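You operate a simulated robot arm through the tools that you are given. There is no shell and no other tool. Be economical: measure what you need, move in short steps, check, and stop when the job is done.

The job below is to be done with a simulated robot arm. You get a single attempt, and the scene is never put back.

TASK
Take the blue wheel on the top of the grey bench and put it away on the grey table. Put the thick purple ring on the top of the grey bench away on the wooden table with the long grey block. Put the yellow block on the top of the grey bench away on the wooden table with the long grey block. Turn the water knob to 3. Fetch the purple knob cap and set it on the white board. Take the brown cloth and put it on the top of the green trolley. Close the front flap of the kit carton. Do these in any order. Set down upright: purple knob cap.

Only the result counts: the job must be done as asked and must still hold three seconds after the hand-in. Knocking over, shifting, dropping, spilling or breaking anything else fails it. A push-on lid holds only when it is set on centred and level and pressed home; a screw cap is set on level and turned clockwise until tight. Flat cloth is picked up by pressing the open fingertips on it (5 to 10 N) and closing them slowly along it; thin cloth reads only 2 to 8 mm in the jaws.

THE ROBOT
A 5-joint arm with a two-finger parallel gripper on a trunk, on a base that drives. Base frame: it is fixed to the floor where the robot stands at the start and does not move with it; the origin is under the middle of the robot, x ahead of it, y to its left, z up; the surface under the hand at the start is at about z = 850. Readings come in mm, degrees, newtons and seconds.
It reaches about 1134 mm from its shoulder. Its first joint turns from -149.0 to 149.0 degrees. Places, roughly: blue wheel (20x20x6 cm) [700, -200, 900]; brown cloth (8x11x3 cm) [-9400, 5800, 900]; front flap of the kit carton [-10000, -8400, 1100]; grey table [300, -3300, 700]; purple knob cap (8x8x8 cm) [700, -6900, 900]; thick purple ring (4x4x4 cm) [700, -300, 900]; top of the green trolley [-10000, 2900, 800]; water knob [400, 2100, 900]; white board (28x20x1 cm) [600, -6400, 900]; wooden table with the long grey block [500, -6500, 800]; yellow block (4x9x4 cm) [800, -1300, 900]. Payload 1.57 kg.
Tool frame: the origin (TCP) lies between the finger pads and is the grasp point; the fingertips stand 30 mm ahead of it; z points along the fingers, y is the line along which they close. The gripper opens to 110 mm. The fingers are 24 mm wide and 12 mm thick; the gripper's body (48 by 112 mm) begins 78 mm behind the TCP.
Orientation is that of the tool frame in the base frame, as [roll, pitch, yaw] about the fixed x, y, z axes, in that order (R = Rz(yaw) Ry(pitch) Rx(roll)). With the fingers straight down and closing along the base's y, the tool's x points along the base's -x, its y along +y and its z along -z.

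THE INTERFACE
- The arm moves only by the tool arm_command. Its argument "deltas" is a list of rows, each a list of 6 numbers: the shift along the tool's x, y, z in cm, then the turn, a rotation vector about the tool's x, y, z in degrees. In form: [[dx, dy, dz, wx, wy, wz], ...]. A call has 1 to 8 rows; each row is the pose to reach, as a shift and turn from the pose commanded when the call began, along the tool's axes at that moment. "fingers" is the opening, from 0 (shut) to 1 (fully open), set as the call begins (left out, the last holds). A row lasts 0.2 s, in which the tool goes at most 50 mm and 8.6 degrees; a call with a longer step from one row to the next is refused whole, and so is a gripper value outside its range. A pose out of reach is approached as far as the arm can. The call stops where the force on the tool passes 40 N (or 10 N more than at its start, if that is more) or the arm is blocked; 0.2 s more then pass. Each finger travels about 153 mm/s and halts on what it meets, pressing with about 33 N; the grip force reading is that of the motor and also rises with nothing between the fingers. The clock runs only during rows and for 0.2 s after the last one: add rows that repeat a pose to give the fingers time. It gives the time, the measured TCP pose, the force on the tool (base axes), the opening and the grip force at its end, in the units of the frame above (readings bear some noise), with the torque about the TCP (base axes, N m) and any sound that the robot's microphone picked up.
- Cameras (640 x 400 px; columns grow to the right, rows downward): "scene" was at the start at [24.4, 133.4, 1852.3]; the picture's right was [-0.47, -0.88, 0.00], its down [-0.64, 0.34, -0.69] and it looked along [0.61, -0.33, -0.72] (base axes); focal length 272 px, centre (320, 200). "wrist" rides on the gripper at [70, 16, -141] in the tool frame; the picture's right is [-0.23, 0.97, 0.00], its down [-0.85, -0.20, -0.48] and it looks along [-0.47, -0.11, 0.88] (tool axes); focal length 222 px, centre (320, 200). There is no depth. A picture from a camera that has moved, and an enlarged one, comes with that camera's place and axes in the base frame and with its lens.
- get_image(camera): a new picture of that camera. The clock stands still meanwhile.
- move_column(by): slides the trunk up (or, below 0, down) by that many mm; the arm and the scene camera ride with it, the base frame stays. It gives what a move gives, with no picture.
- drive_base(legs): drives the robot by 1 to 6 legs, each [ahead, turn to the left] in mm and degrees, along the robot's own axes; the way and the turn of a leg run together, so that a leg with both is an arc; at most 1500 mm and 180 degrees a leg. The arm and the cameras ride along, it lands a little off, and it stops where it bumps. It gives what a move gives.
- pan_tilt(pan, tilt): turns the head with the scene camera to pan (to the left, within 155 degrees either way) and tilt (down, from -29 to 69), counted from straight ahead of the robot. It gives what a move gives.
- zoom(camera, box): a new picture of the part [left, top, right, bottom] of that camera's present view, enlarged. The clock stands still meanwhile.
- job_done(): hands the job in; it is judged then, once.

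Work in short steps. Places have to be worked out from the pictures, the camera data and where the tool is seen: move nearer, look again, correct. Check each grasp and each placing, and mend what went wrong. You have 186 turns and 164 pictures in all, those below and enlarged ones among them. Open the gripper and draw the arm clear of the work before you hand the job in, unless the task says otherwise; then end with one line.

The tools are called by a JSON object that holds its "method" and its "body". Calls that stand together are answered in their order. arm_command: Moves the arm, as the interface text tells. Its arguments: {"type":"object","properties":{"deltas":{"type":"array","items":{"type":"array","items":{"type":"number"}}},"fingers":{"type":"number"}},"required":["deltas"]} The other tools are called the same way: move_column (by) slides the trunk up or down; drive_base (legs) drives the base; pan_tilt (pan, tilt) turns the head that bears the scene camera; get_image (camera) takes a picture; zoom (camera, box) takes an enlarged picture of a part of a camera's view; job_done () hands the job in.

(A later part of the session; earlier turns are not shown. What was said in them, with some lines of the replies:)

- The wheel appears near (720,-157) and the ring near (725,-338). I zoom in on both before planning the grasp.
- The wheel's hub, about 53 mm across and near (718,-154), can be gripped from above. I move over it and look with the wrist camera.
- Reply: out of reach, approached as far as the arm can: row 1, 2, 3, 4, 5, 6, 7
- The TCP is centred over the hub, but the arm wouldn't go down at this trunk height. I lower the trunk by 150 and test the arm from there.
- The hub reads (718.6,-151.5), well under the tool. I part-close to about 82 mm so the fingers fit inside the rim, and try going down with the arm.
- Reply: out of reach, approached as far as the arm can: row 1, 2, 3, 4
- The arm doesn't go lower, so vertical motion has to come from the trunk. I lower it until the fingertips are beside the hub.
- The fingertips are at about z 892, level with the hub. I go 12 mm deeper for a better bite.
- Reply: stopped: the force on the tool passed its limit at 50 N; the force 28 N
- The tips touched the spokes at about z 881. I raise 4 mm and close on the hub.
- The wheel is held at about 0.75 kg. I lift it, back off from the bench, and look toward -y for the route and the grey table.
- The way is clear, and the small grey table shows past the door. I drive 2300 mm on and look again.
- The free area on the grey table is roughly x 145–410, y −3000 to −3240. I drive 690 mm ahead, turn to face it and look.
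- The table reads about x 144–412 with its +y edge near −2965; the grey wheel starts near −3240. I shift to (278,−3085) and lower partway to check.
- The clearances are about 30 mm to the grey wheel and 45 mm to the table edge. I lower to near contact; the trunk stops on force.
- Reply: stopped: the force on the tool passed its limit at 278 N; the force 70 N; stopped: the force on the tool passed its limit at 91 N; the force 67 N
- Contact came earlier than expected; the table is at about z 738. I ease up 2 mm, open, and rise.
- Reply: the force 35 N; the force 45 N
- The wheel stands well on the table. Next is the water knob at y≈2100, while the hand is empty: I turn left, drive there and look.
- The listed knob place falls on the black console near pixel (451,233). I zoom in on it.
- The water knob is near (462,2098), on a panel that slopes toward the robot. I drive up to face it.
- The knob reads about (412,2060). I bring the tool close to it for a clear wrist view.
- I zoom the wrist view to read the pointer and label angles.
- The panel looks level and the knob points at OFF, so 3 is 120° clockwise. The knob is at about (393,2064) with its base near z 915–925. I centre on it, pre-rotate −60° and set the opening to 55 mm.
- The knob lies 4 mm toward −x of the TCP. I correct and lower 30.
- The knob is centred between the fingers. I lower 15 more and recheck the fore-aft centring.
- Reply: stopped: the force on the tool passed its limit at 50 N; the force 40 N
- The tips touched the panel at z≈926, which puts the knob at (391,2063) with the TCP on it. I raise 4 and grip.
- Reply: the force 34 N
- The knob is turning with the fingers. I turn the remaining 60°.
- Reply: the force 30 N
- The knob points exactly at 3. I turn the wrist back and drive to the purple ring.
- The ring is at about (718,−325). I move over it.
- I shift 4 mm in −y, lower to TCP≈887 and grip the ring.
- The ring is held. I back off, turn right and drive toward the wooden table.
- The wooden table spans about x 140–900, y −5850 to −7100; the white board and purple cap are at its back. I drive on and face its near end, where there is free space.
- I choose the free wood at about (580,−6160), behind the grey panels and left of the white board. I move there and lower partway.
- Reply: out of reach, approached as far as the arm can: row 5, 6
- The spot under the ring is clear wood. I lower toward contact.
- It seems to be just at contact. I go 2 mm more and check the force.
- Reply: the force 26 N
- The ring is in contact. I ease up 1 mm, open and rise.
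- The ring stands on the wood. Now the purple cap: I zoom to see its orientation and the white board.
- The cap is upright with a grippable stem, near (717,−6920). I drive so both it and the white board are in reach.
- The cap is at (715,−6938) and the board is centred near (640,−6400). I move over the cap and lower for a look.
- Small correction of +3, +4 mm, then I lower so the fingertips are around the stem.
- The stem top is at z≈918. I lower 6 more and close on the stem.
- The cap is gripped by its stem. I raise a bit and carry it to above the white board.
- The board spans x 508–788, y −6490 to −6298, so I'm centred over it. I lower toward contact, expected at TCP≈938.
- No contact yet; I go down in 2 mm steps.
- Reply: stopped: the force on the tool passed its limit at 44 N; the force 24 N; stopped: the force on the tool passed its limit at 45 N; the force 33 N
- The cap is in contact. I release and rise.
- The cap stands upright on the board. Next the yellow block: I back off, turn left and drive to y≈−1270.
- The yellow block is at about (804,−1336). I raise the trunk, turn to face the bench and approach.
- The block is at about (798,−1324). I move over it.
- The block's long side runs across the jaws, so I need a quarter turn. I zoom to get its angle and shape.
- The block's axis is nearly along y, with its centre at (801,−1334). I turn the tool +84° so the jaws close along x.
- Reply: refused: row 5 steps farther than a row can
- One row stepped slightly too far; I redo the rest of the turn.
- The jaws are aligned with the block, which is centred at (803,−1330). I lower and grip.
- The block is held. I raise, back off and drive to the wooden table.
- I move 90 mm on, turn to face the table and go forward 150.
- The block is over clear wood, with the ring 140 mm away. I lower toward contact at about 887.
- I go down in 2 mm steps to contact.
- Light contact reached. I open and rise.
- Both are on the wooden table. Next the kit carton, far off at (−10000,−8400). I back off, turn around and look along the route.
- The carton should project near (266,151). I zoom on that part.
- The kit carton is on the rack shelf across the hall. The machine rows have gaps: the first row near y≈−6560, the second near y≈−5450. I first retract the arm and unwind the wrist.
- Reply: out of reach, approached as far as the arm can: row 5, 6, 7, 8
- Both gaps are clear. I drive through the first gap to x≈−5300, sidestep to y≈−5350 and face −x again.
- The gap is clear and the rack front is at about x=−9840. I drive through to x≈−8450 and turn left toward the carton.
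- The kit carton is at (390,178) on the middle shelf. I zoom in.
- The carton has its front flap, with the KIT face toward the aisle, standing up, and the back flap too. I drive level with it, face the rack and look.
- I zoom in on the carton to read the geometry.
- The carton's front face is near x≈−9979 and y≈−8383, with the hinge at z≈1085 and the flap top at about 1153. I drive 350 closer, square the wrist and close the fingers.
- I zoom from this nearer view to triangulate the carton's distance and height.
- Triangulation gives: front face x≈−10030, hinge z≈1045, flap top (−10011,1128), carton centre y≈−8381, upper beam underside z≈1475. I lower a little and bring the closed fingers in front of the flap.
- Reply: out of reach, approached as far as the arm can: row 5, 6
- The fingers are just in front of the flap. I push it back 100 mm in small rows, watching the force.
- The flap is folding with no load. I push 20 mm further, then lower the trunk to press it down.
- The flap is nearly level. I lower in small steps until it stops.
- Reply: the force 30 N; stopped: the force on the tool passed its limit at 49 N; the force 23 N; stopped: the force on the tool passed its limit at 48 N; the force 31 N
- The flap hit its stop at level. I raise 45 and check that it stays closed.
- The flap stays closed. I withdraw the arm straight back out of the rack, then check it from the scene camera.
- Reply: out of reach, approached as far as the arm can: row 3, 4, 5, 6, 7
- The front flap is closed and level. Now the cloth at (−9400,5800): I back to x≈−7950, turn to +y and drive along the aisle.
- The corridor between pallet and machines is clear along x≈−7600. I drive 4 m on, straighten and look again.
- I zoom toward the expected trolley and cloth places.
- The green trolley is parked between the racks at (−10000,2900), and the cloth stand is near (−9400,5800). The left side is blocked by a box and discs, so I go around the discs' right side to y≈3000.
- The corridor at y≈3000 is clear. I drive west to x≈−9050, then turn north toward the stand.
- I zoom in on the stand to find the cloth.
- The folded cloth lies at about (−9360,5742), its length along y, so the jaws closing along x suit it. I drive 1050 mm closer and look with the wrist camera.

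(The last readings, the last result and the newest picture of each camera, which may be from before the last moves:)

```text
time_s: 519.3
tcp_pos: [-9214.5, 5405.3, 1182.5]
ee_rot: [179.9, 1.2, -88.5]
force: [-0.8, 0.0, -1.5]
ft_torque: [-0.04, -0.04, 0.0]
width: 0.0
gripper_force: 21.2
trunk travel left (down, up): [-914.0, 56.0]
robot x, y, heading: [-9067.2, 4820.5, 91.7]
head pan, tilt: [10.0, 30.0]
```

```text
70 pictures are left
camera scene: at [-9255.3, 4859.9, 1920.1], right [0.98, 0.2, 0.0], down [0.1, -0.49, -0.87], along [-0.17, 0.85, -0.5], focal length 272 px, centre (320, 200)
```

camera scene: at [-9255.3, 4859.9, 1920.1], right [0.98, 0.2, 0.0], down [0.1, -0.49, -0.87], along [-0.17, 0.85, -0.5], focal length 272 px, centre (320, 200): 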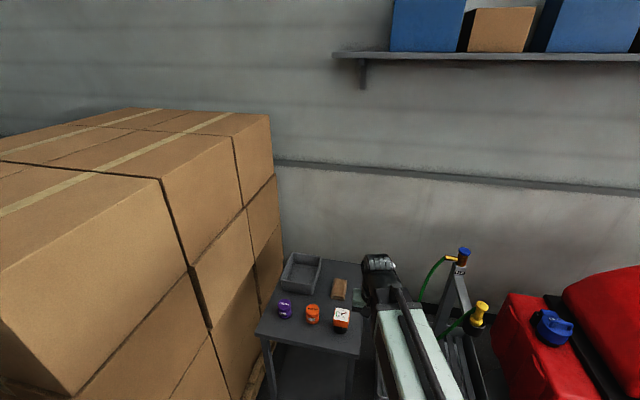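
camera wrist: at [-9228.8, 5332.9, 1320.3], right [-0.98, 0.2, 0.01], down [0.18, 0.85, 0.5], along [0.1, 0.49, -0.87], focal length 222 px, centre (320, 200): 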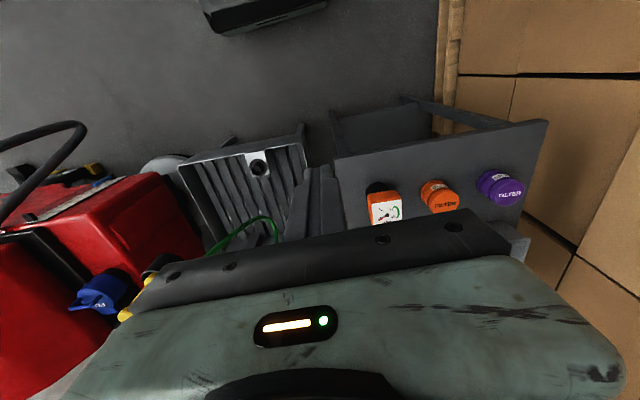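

The cloth triangulates to about (−9355,5815), with its top at z≈860. I drive 180 closer and move the arm above it with the fingers open.

{"method": "drive_base", "body": {"legs": [[180, 0]]}}

{"method": "arm_command", "body": {"deltas": [[-4, 2.6, 0, 0, 0, 0], [-8, 5.2, 0, 0, 0, 0], [-12, 7.8, 0, 0, 0, 0], [-16, 10, 0, 0, 0, 0], [-20, 12, 0, 0, 0, 0], [-23, 13, 0, 0, 0, 0], [-23, 13, 0, 0, 0, 0]], "fingers": 1}}

{"method": "get_image", "body": {"camera": "wrist"}}

```text
time_s: 520.8
tcp_pos: [-9218.4, 5586.7, 1180.3]
ee_rot: [179.9, 1.3, -88.6]
force: [0.4, 0.2, 0.3]
ft_torque: [0.0, -0.01, -0.02]
width: 0.0
gripper_force: 22.1
trunk travel left (down, up): [-914.0, 56.0]
robot x, y, heading: [-9069.1, 5000.1, 91.8]
head pan, tilt: [10.0, 30.0]
```

```text
time_s: 522.4
tcp_pos: [-9353.4, 5813.2, 1181.3]
ee_rot: [179.8, 1.2, -88.7]
force: [-0.1, -0.2, 0.2]
ft_torque: [0.0, 0.01, 0.04]
width: 110.3
gripper_force: 0.1
out of reach, approached as far as the arm can: row 3, 4, 5
trunk travel left (down, up): [-914.0, 56.0]
robot x, y, heading: [-9070.0, 4998.0, 91.7]
head pan, tilt: [10.0, 30.0]
```

```text
69 pictures are left
camera wrist: at [-9367.8, 5740.8, 1320.5], right [-0.98, 0.2, 0.01], down [0.18, 0.85, 0.5], along [0.1, 0.49, -0.87], focal length 222 px, centre (320, 200)
```

wrist: 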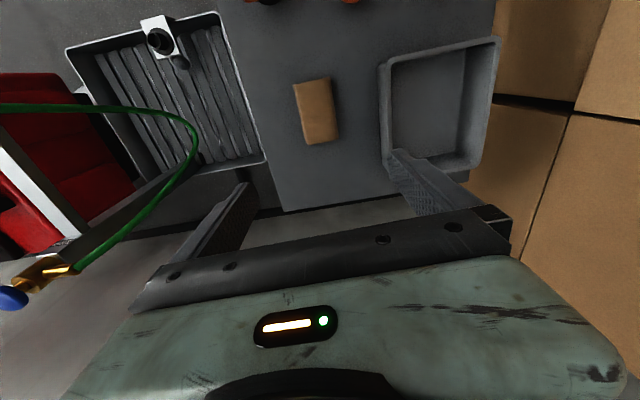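

The cloth is centred at (−9348,5802) and aligned with the jaws. I correct and lower to see closer.

{"method": "arm_command", "body": {"deltas": [[1.1, -0.5, 0, 0, 0, 0], [1.1, -0.5, 0, 0, 0, 0]]}}

{"method": "move_column", "body": {"by": -230}}

{"method": "get_image", "body": {"camera": "wrist"}}

```text
time_s: 523.0
tcp_pos: [-9347.9, 5802.7, 1181.4]
ee_rot: [180.0, 1.2, -88.7]
force: [1.0, 0.4, 0.3]
ft_torque: [-0.01, -0.02, -0.02]
width: 109.9
gripper_force: 0.1
out of reach, approached as far as the arm can: row 1, 2
trunk travel left (down, up): [-914.0, 56.0]
robot x, y, heading: [-9074.3, 5000.4, 91.3]
head pan, tilt: [10.0, 30.0]
```

```text
time_s: 525.5
tcp_pos: [-9349.3, 5801.7, 951.4]
ee_rot: [179.9, 1.2, -88.6]
force: [0.6, -1.0, -0.6]
ft_torque: [0.01, 0.0, -0.02]
width: 110.0
gripper_force: 0.1
trunk travel left (down, up): [-684.0, 286.0]
robot x, y, heading: [-9073.9, 4999.6, 91.3]
head pan, tilt: [10.0, 30.0]
```

```text
68 pictures are left
camera wrist: at [-9364.0, 5730.2, 1090.5], right [-0.98, 0.2, 0.01], down [0.18, 0.85, 0.5], along [0.1, 0.49, -0.87], focal length 222 px, centre (320, 200)
```

wrist: 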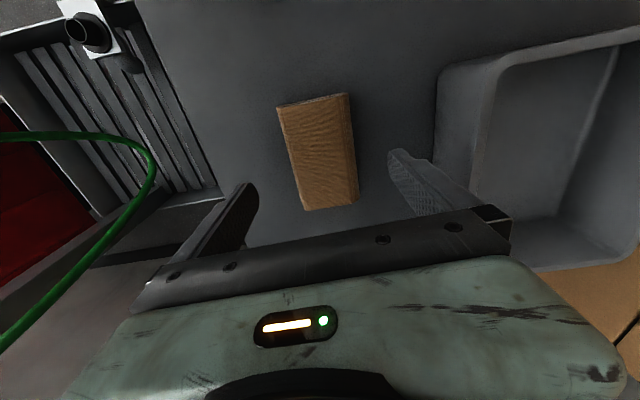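

The cloth sits between the fingers. I lower carefully toward the stand surface.

{"method": "move_column", "body": {"by": -75}}

{"method": "get_image", "body": {"camera": "wrist"}}

```text
time_s: 526.5
tcp_pos: [-9349.0, 5801.5, 881.1]
ee_rot: [179.9, 1.7, -88.4]
force: [0.0, -2.0, 35.1]
ft_torque: [-0.41, -0.61, -0.12]
width: 109.2
gripper_force: 0.1
trunk travel left (down, up): [-610.0, 360.0]
robot x, y, heading: [-9068.9, 5000.0, 91.7]
head pan, tilt: [10.0, 30.0]
stopped: the force on the tool passed its limit at 65 N (the readings are from after the stop); the commanded pose is now the measured one
```

```text
67 pictures are left
camera wrist: at [-9363.6, 5728.6, 1019.0], right [-0.98, 0.2, 0.01], down [0.18, 0.85, 0.5], along [0.1, 0.5, -0.86], focal length 222 px, centre (320, 200)
```

wrist: 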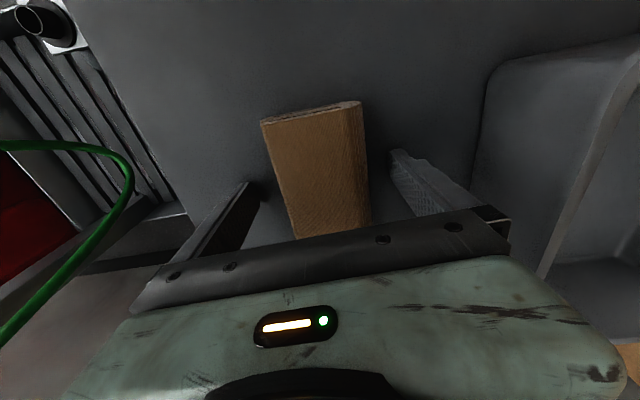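

The tips touch the stand at z≈850. I raise 3 mm and close on the folded cloth's sides.

{"method": "move_column", "body": {"by": 3}}

{"method": "arm_command", "body": {"deltas": [[0, 0, 0, 0, 0, 0], [0, 0, 0, 0, 0, 0], [0, 0, 0, 0, 0, 0]], "fingers": 0}}

{"method": "get_image", "body": {"camera": "wrist"}}

```text
time_s: 527.0
tcp_pos: [-9350.2, 5803.7, 879.4]
ee_rot: [180.0, 1.6, -88.4]
force: [-0.3, -4.1, 4.4]
ft_torque: [-0.23, -0.24, -0.27]
width: 109.7
gripper_force: 0.1
trunk travel left (down, up): [-613.0, 357.0]
robot x, y, heading: [-9073.1, 5002.0, 91.5]
head pan, tilt: [10.0, 30.0]
```

```text
time_s: 527.8
tcp_pos: [-9349.2, 5804.2, 879.4]
ee_rot: [180.0, 1.8, -88.5]
force: [1.3, 2.2, 3.4]
ft_torque: [0.07, -0.16, 0.05]
width: 69.5
gripper_force: 33.6
trunk travel left (down, up): [-613.0, 357.0]
robot x, y, heading: [-9073.5, 4998.6, 91.7]
head pan, tilt: [10.0, 30.0]
```

```text
66 pictures are left
camera wrist: at [-9364.0, 5731.6, 1019.1], right [-0.98, 0.2, 0.01], down [0.18, 0.85, 0.5], along [0.1, 0.49, -0.86], focal length 222 px, centre (320, 200)
```

wrist: 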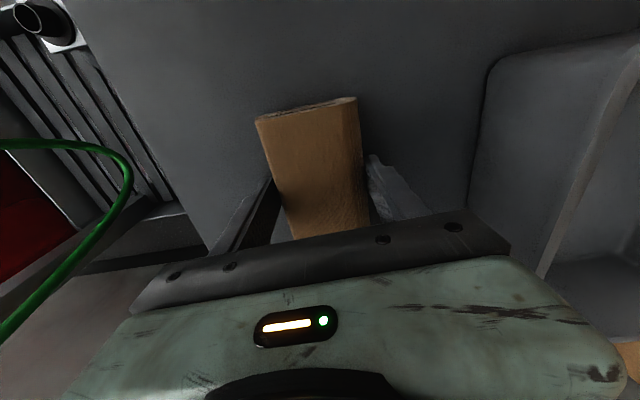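

It is gripped at 69.5 mm. I lift and check.

{"method": "move_column", "body": {"by": 150}}

{"method": "get_image", "body": {"camera": "wrist"}}

```text
time_s: 529.6
tcp_pos: [-9349.3, 5803.5, 1030.1]
ee_rot: [180.0, 1.7, -88.4]
force: [0.0, -0.9, -0.5]
ft_torque: [0.01, 0.03, 0.01]
width: 69.0
gripper_force: 33.3
trunk travel left (down, up): [-763.0, 207.0]
robot x, y, heading: [-9073.5, 4998.4, 91.5]
head pan, tilt: [10.0, 30.0]
```

```text
65 pictures are left
camera wrist: at [-9364.3, 5731.7, 1168.9], right [-0.98, 0.2, 0.01], down [0.18, 0.85, 0.5], along [0.1, 0.49, -0.86], focal length 222 px, centre (320, 200)
```

wrist: 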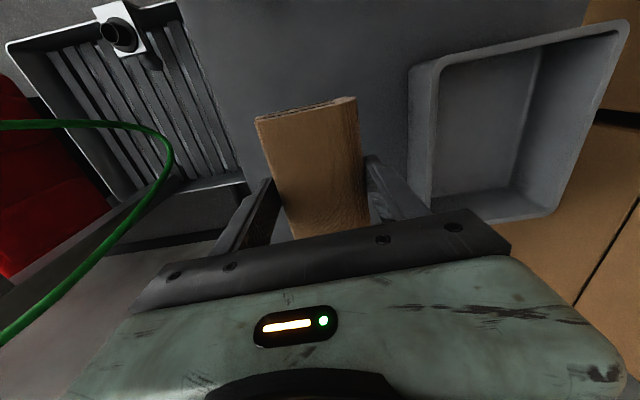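

The cloth is held. I raise, back out the way I came, and turn to face the trolley.

{"method": "move_column", "body": {"by": 130}}

{"method": "drive_base", "body": {"legs": [[-1000, 0], [-1000, 0], [0, 88.5]]}}

{"method": "pan_tilt", "body": {"pan": 0, "tilt": 35}}

{"method": "get_image", "body": {"camera": "scene"}}

```text
time_s: 531.1
tcp_pos: [-9350.1, 5804.2, 1159.7]
ee_rot: [-179.9, 1.6, -88.6]
force: [0.5, 0.4, -1.0]
ft_torque: [0.01, 0.01, -0.02]
width: 69.0
gripper_force: 33.3
trunk travel left (down, up): [-893.0, 77.0]
robot x, y, heading: [-9071.3, 5002.3, 91.9]
head pan, tilt: [10.0, 30.0]
```

```text
time_s: 543.2
tcp_pos: [-9762.1, 3440.2, 1169.7]
ee_rot: [179.8, 1.5, -46.9]
force: [0.2, -0.4, -0.5]
ft_torque: [-0.04, 0.02, -0.01]
width: 68.8
gripper_force: 33.1
trunk travel left (down, up): [-893.0, 77.0]
robot x, y, heading: [-9039.2, 3038.6, 129.2]
head pan, tilt: [10.0, 30.0]
stopped in leg 3: the robot was blocked; the commanded pose is now the measured one
```

```text
time_s: 543.9
tcp_pos: [-9763.7, 3441.7, 1169.4]
ee_rot: [179.9, 1.7, -47.1]
force: [0.5, 0.3, 0.5]
ft_torque: [-0.01, 0.01, 0.01]
width: 68.8
gripper_force: 33.0
trunk travel left (down, up): [-893.0, 77.0]
robot x, y, heading: [-9036.4, 3039.4, 129.7]
head pan, tilt: [0.0, 35.0]
```

```text
64 pictures are left
camera scene: at [-9173.0, 2961.6, 1893.0], right [0.77, 0.64, -0.01], down [0.35, -0.44, -0.82], along [-0.53, 0.63, -0.57], focal length 272 px, centre (320, 200)
```

scene: 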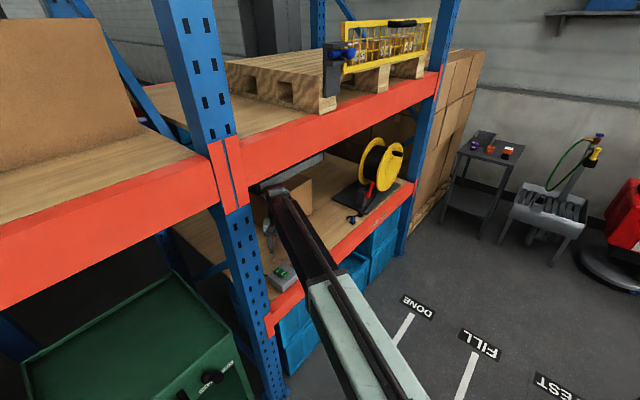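

The swing caught the rack because the arm is too extended. I undo the turn first.

{"method": "drive_base", "body": {"legs": [[0, -38]]}}

{"method": "pan_tilt", "body": {"pan": 35, "tilt": 30}}

{"method": "get_image", "body": {"camera": "scene"}}

{"method": "get_image", "body": {"camera": "wrist"}}

```text
time_s: 546.1
tcp_pos: [-9364.3, 3815.3, 1160.0]
ee_rot: [-179.7, 1.2, -85.5]
force: [-0.5, -0.3, -0.4]
ft_torque: [-0.02, 0.05, -0.01]
width: 68.9
gripper_force: 33.0
trunk travel left (down, up): [-893.0, 77.0]
robot x, y, heading: [-9050.3, 3038.4, 91.6]
head pan, tilt: [0.0, 35.0]
```

```text
time_s: 547.1
tcp_pos: [-9366.8, 3815.6, 1160.9]
ee_rot: [-179.6, 1.2, -85.5]
force: [0.0, -0.4, 0.6]
ft_torque: [0.01, 0.0, -0.02]
width: 68.8
gripper_force: 32.8
trunk travel left (down, up): [-893.0, 77.0]
robot x, y, heading: [-9049.6, 3034.2, 91.6]
head pan, tilt: [35.0, 30.0]
```

```text
63 pictures are left
camera scene: at [-9276.2, 3060.2, 1899.2], right [0.8, 0.59, 0.0], down [0.3, -0.4, -0.87], along [-0.52, 0.7, -0.5], focal length 272 px, centre (320, 200)
```

scene: 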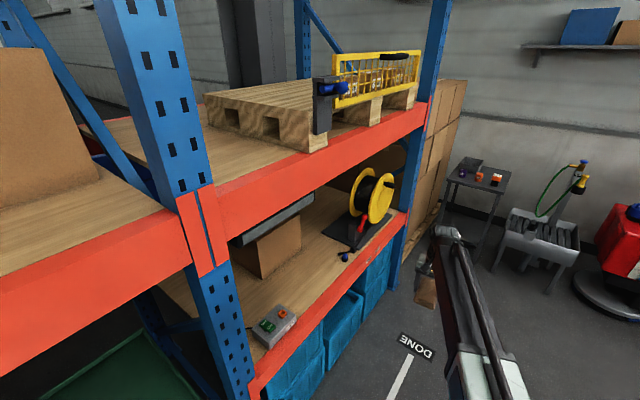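

```text
62 pictures are left
camera wrist: at [-9377.4, 3742.1, 1299.3], right [-0.99, 0.15, 0.0], down [0.13, 0.86, 0.5], along [0.08, 0.49, -0.87], focal length 222 px, centre (320, 200)
```

wrist: 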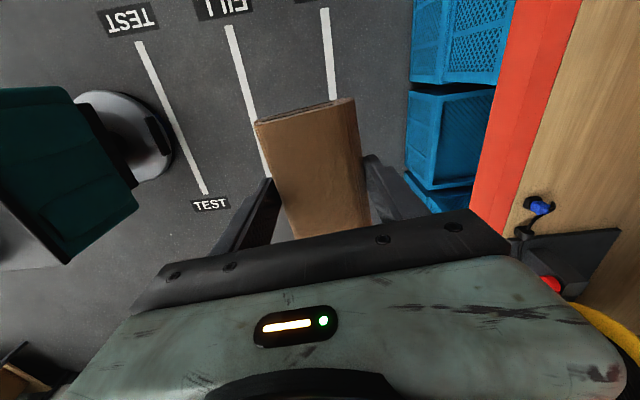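

Nothing looks disturbed and the cloth is still held. I retract the arm to a short radius before turning left.

{"method": "arm_command", "body": {"deltas": [[3, -2.7, 0, 0, 0, 0], [6, -5.4, 0, 0, 0, 0], [9, -8.1, 0, 0, 0, 0], [12, -10.8, 0, 0, 0, 0], [15, -13.5, 0, 0, 0, 0], [18, -16.2, 0, 0, 0, 0], [21, -19, 0, 0, 0, 0], [21, -19, 0, 0, 0, 0]]}}

{"method": "get_image", "body": {"camera": "scene"}}

```text
time_s: 549.0
tcp_pos: [-9160.3, 3619.0, 1160.2]
ee_rot: [-179.6, 1.2, -85.6]
force: [-0.4, -0.3, -0.1]
ft_torque: [0.02, -0.02, -0.01]
width: 68.7
gripper_force: 32.6
out of reach, approached as far as the arm can: row 6, 7, 8
trunk travel left (down, up): [-893.0, 77.0]
robot x, y, heading: [-9052.7, 3033.1, 91.6]
head pan, tilt: [35.0, 30.0]
```

```text
61 pictures are left
camera scene: at [-9275.9, 3060.3, 1899.3], right [0.8, 0.6, 0.0], down [0.3, -0.4, -0.87], along [-0.52, 0.7, -0.5], focal length 272 px, centre (320, 200)
```

scene: 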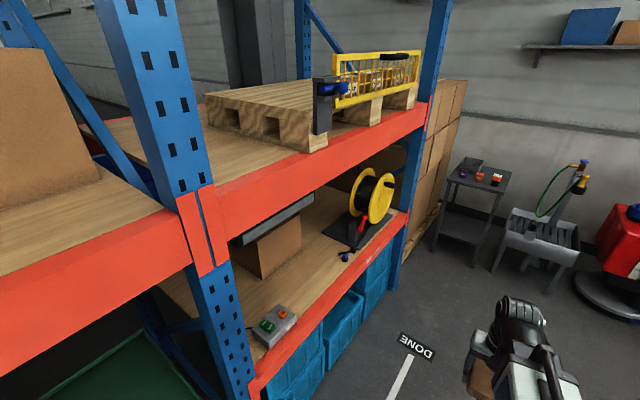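

The arm is now at a short radius. I turn left to face the trolley.

{"method": "drive_base", "body": {"legs": [[0, 88.5]]}}

{"method": "pan_tilt", "body": {"pan": 0, "tilt": 40}}

{"method": "get_image", "body": {"camera": "scene"}}

{"method": "get_image", "body": {"camera": "wrist"}}

```text
time_s: 553.1
tcp_pos: [-9638.9, 2937.7, 1159.0]
ee_rot: [-179.5, 1.2, 3.5]
force: [-0.6, 0.4, -1.1]
ft_torque: [0.0, -0.01, 0.0]
width: 68.7
gripper_force: 33.0
trunk travel left (down, up): [-893.0, 77.0]
robot x, y, heading: [-9054.9, 3045.2, -179.9]
head pan, tilt: [35.0, 30.0]
```

```text
time_s: 554.1
tcp_pos: [-9637.8, 2937.3, 1161.1]
ee_rot: [-179.5, 1.2, 3.6]
force: [0.7, -0.1, -0.8]
ft_torque: [0.03, -0.01, 0.0]
width: 68.7
gripper_force: 33.5
trunk travel left (down, up): [-893.0, 77.0]
robot x, y, heading: [-9052.5, 3045.8, -179.6]
head pan, tilt: [0.0, 40.0]
```

```text
60 pictures are left
camera scene: at [-9093.0, 2876.0, 1883.9], right [0.0, 1.0, 0.0], down [0.64, 0.0, -0.77], along [-0.77, 0.0, -0.64], focal length 272 px, centre (320, 200)
```

scene: 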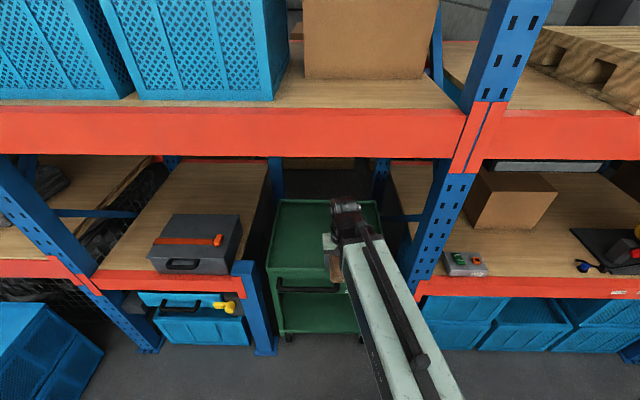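

```text
59 pictures are left
camera wrist: at [-9563.9, 2925.7, 1299.4], right [-0.17, -0.99, 0.0], down [-0.85, 0.14, 0.5], along [-0.49, 0.08, -0.87], focal length 222 px, centre (320, 200)
```

wrist: 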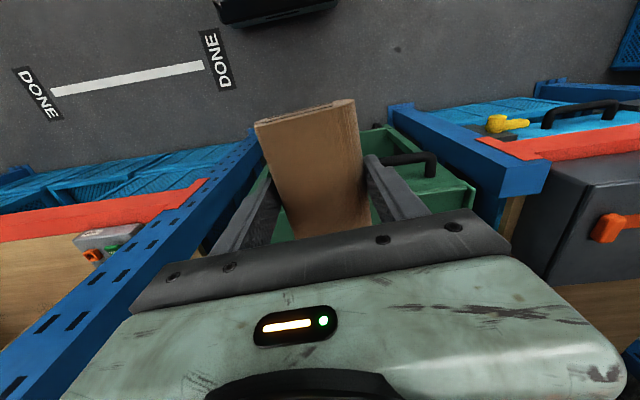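

The trolley spans about x −9890 to −10390, y 2630–3240, with its top near z≈800. I lower outside the rack, drive 150 closer and look.

{"method": "move_column", "body": {"by": -210}}

{"method": "drive_base", "body": {"legs": [[150, 0]]}}

{"method": "get_image", "body": {"camera": "scene"}}

{"method": "get_image", "body": {"camera": "wrist"}}

```text
time_s: 556.4
tcp_pos: [-9637.2, 2937.2, 950.1]
ee_rot: [-179.7, 1.3, 3.5]
force: [0.9, -0.2, -1.2]
ft_torque: [0.01, -0.01, 0.02]
width: 68.5
gripper_force: 32.7
trunk travel left (down, up): [-683.0, 287.0]
robot x, y, heading: [-9057.4, 3049.0, -180.1]
head pan, tilt: [0.0, 40.0]
```

```text
time_s: 557.8
tcp_pos: [-9787.2, 2933.2, 950.5]
ee_rot: [-179.6, 1.4, 4.0]
force: [-0.4, 0.4, -0.2]
ft_torque: [-0.01, 0.03, -0.02]
width: 68.9
gripper_force: 33.4
trunk travel left (down, up): [-683.0, 287.0]
robot x, y, heading: [-9206.4, 3046.8, -179.4]
head pan, tilt: [0.0, 40.0]
```

```text
58 pictures are left
camera scene: at [-9242.0, 2875.3, 1673.9], right [-0.01, 1.0, 0.0], down [0.64, 0.0, -0.77], along [-0.77, 0.0, -0.64], focal length 272 px, centre (320, 200)
```

scene: 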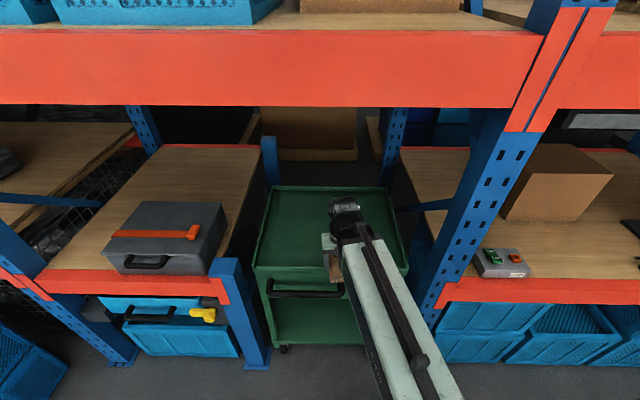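

```text
57 pictures are left
camera wrist: at [-9712.8, 2922.0, 1089.5], right [-0.16, -0.99, 0.0], down [-0.86, 0.14, 0.5], along [-0.49, 0.08, -0.87], focal length 222 px, centre (320, 200)
```

wrist: 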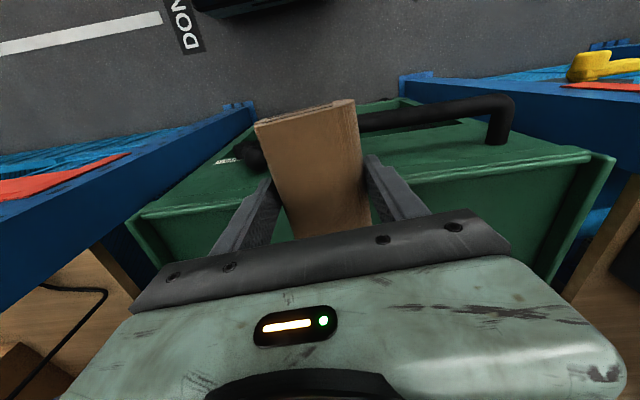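

I zoom both views to pin down the trolley's rim height before reaching in.

{"method": "zoom", "body": {"camera": "scene", "box": [240, 170, 420, 310]}}

{"method": "zoom", "body": {"camera": "wrist", "box": [120, 80, 640, 280]}}

```text
2.86 times, centred on (330, 240) of scene
camera zoom: at [-9242.0, 2875.3, 1673.9], right [-0.01, 1.0, 0.0], down [0.64, 0.0, -0.77], along [-0.77, 0.0, -0.64], focal length 777 px, centre (291, 86)
```

zoom: 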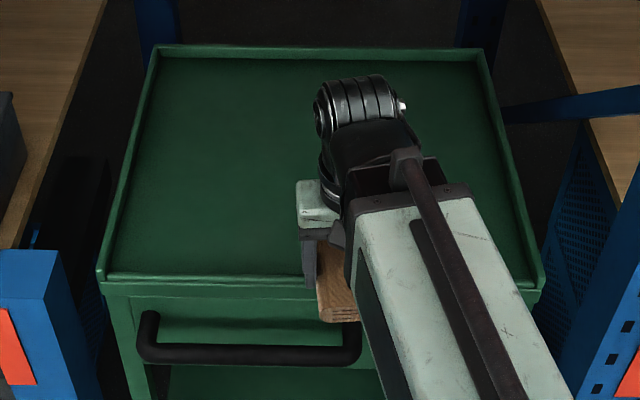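

```text
1.23 times, centred on (380, 180) of wrist
camera zoom: at [-9712.8, 2922.0, 1089.5], right [-0.16, -0.99, 0.0], down [-0.86, 0.14, 0.5], along [-0.49, 0.08, -0.87], focal length 273 px, centre (246, 225)
```

zoom: 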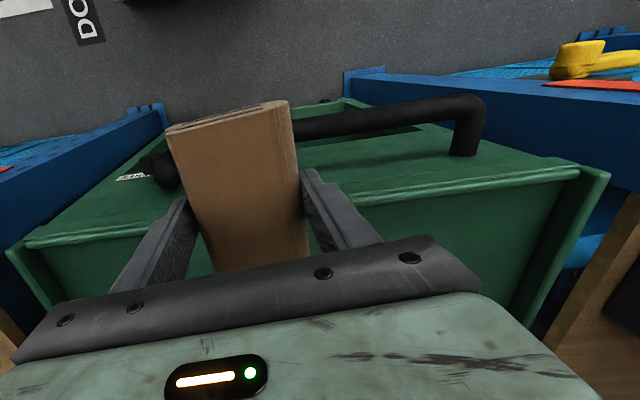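

The rim is at z≈870 and x≈−9835, so the cloth clears it by about 50 mm. I reach 200 mm in over the tray.

{"method": "arm_command", "body": {"deltas": [[-4, -0.3, 0, 0, 0, 0], [-8, -0.6, 0, 0, 0, 0], [-12, -0.9, 0, 0, 0, 0], [-16, -1.2, 0, 0, 0, 0], [-20, -1.4, 0, 0, 0, 0], [-20, -1.4, 0, 0, 0, 0]]}}

{"method": "get_image", "body": {"camera": "wrist"}}

{"method": "get_image", "body": {"camera": "scene"}}

```text
time_s: 559.2
tcp_pos: [-9987.2, 2932.2, 950.3]
ee_rot: [-179.6, 1.2, 3.8]
force: [-0.8, 0.0, 0.7]
ft_torque: [0.02, 0.0, 0.01]
width: 68.9
gripper_force: 32.5
out of reach, approached as far as the arm can: row 3, 4, 5, 6
trunk travel left (down, up): [-683.0, 287.0]
robot x, y, heading: [-9201.5, 3046.5, -179.6]
head pan, tilt: [0.0, 40.0]
```

```text
54 pictures are left
camera wrist: at [-9913.4, 2922.2, 1089.3], right [-0.16, -0.99, 0.0], down [-0.86, 0.14, 0.5], along [-0.49, 0.08, -0.87], focal length 222 px, centre (320, 200)
```

wrist: 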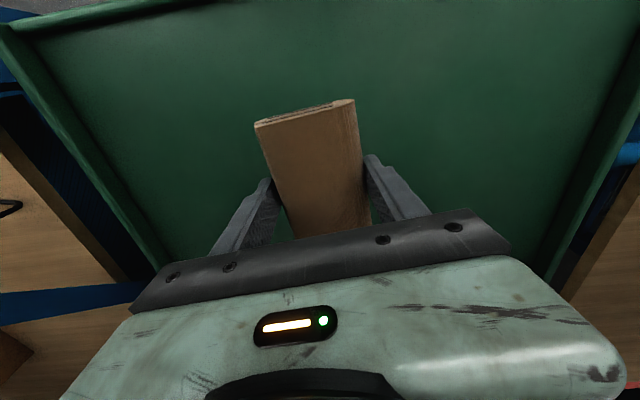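

```text
53 pictures are left
camera scene: at [-9242.5, 2875.3, 1673.9], right [-0.01, 1.0, 0.0], down [0.64, 0.0, -0.77], along [-0.77, 0.0, -0.64], focal length 272 px, centre (320, 200)
```

scene: 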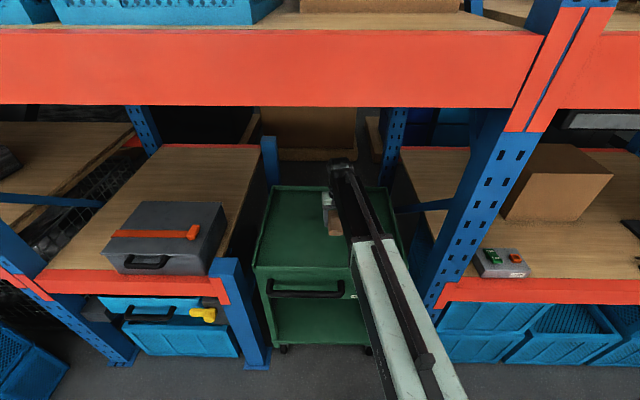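

The cloth is over the tray, which is empty there. I lower in careful steps.

{"method": "move_column", "body": {"by": -55}}

{"method": "move_column", "body": {"by": -10}}

{"method": "move_column", "body": {"by": -5}}

{"method": "get_image", "body": {"camera": "wrist"}}

```text
time_s: 560.1
tcp_pos: [-9986.5, 2934.2, 894.8]
ee_rot: [-179.6, 1.3, 3.7]
force: [0.1, -0.4, 0.4]
ft_torque: [0.02, 0.0, -0.01]
width: 68.6
gripper_force: 33.2
trunk travel left (down, up): [-628.0, 342.0]
robot x, y, heading: [-9202.9, 3047.6, -179.6]
head pan, tilt: [0.0, 40.0]
```

```text
time_s: 560.7
tcp_pos: [-9986.1, 2933.6, 885.1]
ee_rot: [-179.6, 1.2, 3.8]
force: [0.7, -0.6, -0.3]
ft_torque: [-0.01, 0.01, 0.0]
width: 68.9
gripper_force: 33.7
trunk travel left (down, up): [-618.0, 352.0]
robot x, y, heading: [-9198.9, 3044.9, -179.7]
head pan, tilt: [0.0, 40.0]
```

```text
time_s: 561.2
tcp_pos: [-9985.7, 2933.6, 879.7]
ee_rot: [-179.6, 1.2, 3.8]
force: [0.6, 1.5, -0.5]
ft_torque: [0.0, 0.01, -0.02]
width: 68.8
gripper_force: 33.4
trunk travel left (down, up): [-613.0, 357.0]
robot x, y, heading: [-9196.7, 3045.5, -179.8]
head pan, tilt: [0.0, 40.0]
```

```text
52 pictures are left
camera wrist: at [-9913.0, 2922.2, 1019.4], right [-0.16, -0.99, 0.0], down [-0.86, 0.14, 0.5], along [-0.49, 0.08, -0.87], focal length 222 px, centre (320, 200)
```

wrist: 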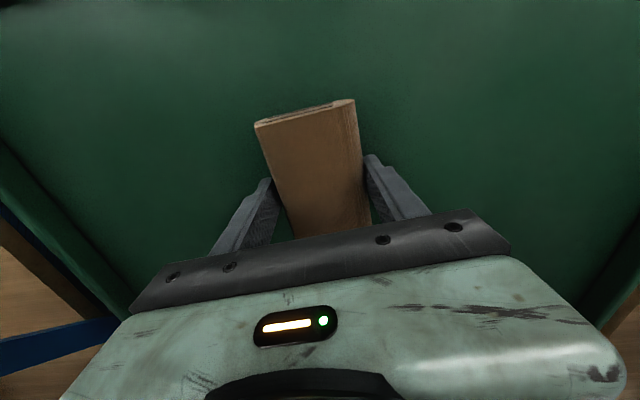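

No contact yet; I continue in 4–5 mm steps.

{"method": "move_column", "body": {"by": -5}}

{"method": "move_column", "body": {"by": -4}}

{"method": "move_column", "body": {"by": -4}}

{"method": "move_column", "body": {"by": -4}}

```text
time_s: 561.8
tcp_pos: [-9986.1, 2933.3, 874.8]
ee_rot: [-179.7, 1.3, 3.8]
force: [0.0, -0.1, -0.8]
ft_torque: [-0.03, 0.0, 0.0]
width: 68.8
gripper_force: 32.8
trunk travel left (down, up): [-608.0, 362.0]
robot x, y, heading: [-9200.8, 3045.5, -179.6]
head pan, tilt: [0.0, 40.0]
```

```text
time_s: 562.3
tcp_pos: [-9986.3, 2933.4, 871.1]
ee_rot: [-179.6, 1.3, 3.8]
force: [0.3, 0.6, -0.5]
ft_torque: [0.02, -0.01, -0.01]
width: 68.9
gripper_force: 32.6
trunk travel left (down, up): [-604.0, 366.0]
robot x, y, heading: [-9201.7, 3047.6, -179.4]
head pan, tilt: [0.0, 40.0]
```

```text
time_s: 562.8
tcp_pos: [-9986.5, 2933.2, 869.9]
ee_rot: [-179.8, 1.5, 3.8]
force: [3.7, 1.4, 24.7]
ft_torque: [-0.87, -0.13, 0.04]
width: 68.7
gripper_force: 33.1
trunk travel left (down, up): [-602.0, 368.0]
robot x, y, heading: [-9201.4, 3046.3, -179.5]
head pan, tilt: [0.0, 40.0]
stopped: the force on the tool passed its limit at 49 N (the readings are from after the stop); the commanded pose is now the measured one
```

```text
time_s: 563.1
tcp_pos: [-9987.4, 2934.0, 871.0]
ee_rot: [-179.8, 1.7, 3.8]
force: [1.8, 1.9, 33.1]
ft_torque: [-1.19, -0.48, 0.05]
width: 69.1
gripper_force: 33.1
trunk travel left (down, up): [-601.0, 369.0]
robot x, y, heading: [-9200.8, 3045.9, -179.8]
head pan, tilt: [0.0, 40.0]
stopped: the force on the tool passed its limit at 50 N (the readings are from after the stop); the commanded pose is now the measured one
```

Contact. I ease up 2 mm, open, and rise 70.

{"method": "move_column", "body": {"by": 2}}

{"method": "arm_command", "body": {"deltas": [[0, 0, 0, 0, 0, 0], [0, 0, 0, 0, 0, 0]], "fingers": 1}}

{"method": "move_column", "body": {"by": 110}}

{"method": "get_image", "body": {"camera": "wrist"}}

```text
time_s: 563.6
tcp_pos: [-9989.3, 2932.7, 871.0]
ee_rot: [-179.7, 1.5, 3.8]
force: [3.5, 2.1, 10.0]
ft_torque: [-0.32, -0.22, 0.11]
width: 68.7
gripper_force: 32.8
trunk travel left (down, up): [-603.0, 367.0]
robot x, y, heading: [-9196.8, 3045.8, -179.6]
head pan, tilt: [0.0, 40.0]
```

```text
time_s: 564.2
tcp_pos: [-9989.9, 2933.8, 870.7]
ee_rot: [-179.8, 1.6, 3.6]
force: [-2.3, 4.2, 11.1]
ft_torque: [-0.54, -0.1, -0.08]
width: 106.9
gripper_force: 0.0
trunk travel left (down, up): [-603.0, 367.0]
robot x, y, heading: [-9204.2, 3044.2, -179.6]
head pan, tilt: [0.0, 40.0]
```

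```text
time_s: 565.6
tcp_pos: [-9988.8, 2932.6, 979.2]
ee_rot: [-179.9, 1.6, 3.7]
force: [-0.3, -0.1, 0.0]
ft_torque: [-0.01, 0.03, 0.01]
width: 110.0
gripper_force: 0.0
trunk travel left (down, up): [-713.0, 257.0]
robot x, y, heading: [-9202.1, 3047.8, -179.7]
head pan, tilt: [0.0, 40.0]
```

```text
51 pictures are left
camera wrist: at [-9914.4, 2922.0, 1118.6], right [-0.16, -0.99, 0.0], down [-0.85, 0.14, 0.5], along [-0.5, 0.08, -0.86], focal length 222 px, centre (320, 200)
```

wrist: 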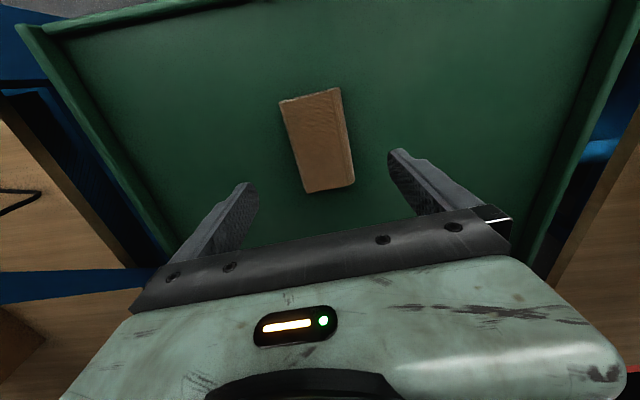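

The cloth lies flat on the trolley top. I withdraw the arm, back away and take a last look.

{"method": "arm_command", "body": {"deltas": [[4.5, 0, 0, 0, 0, 0], [9, 0, 0, 0, 0, 0], [13.5, 0, 0, 0, 0, 0], [18, 0, 0, 0, 0, 0], [20, 0, 0, 0, 0, 0], [20, 0, 0, 0, 0, 0]]}}

{"method": "drive_base", "body": {"legs": [[-500, 0]]}}

{"method": "get_image", "body": {"camera": "scene"}}

```text
time_s: 567.0
tcp_pos: [-9789.5, 2946.7, 979.3]
ee_rot: [-179.7, 1.6, 3.7]
force: [0.1, 0.2, -0.1]
ft_torque: [0.0, 0.03, 0.02]
width: 110.0
gripper_force: 0.1
out of reach, approached as far as the arm can: row 2, 3, 4, 5, 6
trunk travel left (down, up): [-713.0, 257.0]
robot x, y, heading: [-9201.7, 3045.0, -179.5]
head pan, tilt: [0.0, 40.0]
```

```text
time_s: 570.0
tcp_pos: [-9287.4, 2946.2, 980.4]
ee_rot: [-179.8, 1.6, 4.4]
force: [0.0, 0.1, 0.0]
ft_torque: [0.0, 0.01, -0.01]
width: 110.0
gripper_force: 0.1
trunk travel left (down, up): [-713.0, 257.0]
robot x, y, heading: [-8701.3, 3050.3, -179.0]
head pan, tilt: [0.0, 40.0]
```

```text
50 pictures are left
camera scene: at [-8739.2, 2879.7, 1703.6], right [-0.02, 1.0, 0.0], down [0.64, 0.01, -0.77], along [-0.77, -0.01, -0.64], focal length 272 px, centre (320, 200)
```

scene: 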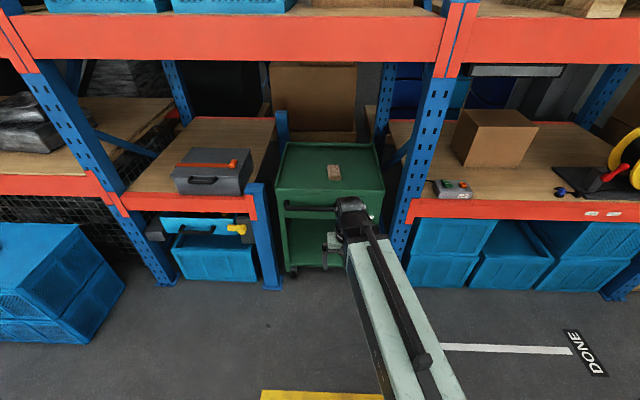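

The cloth is on the trolley and everything around it stands undisturbed. All seven parts are done, the gripper is open and clear, so I hand in.

{"method": "job_done", "body": {}}

```text
The job is handed in.
```

I finished all seven tasks and handed the job in with the gripper open and the arm clear. While carrying the cloth I briefly bumped the storage rack beside the trolley with the arm. I backed off, and nothing looked moved in the pictures afterwards.
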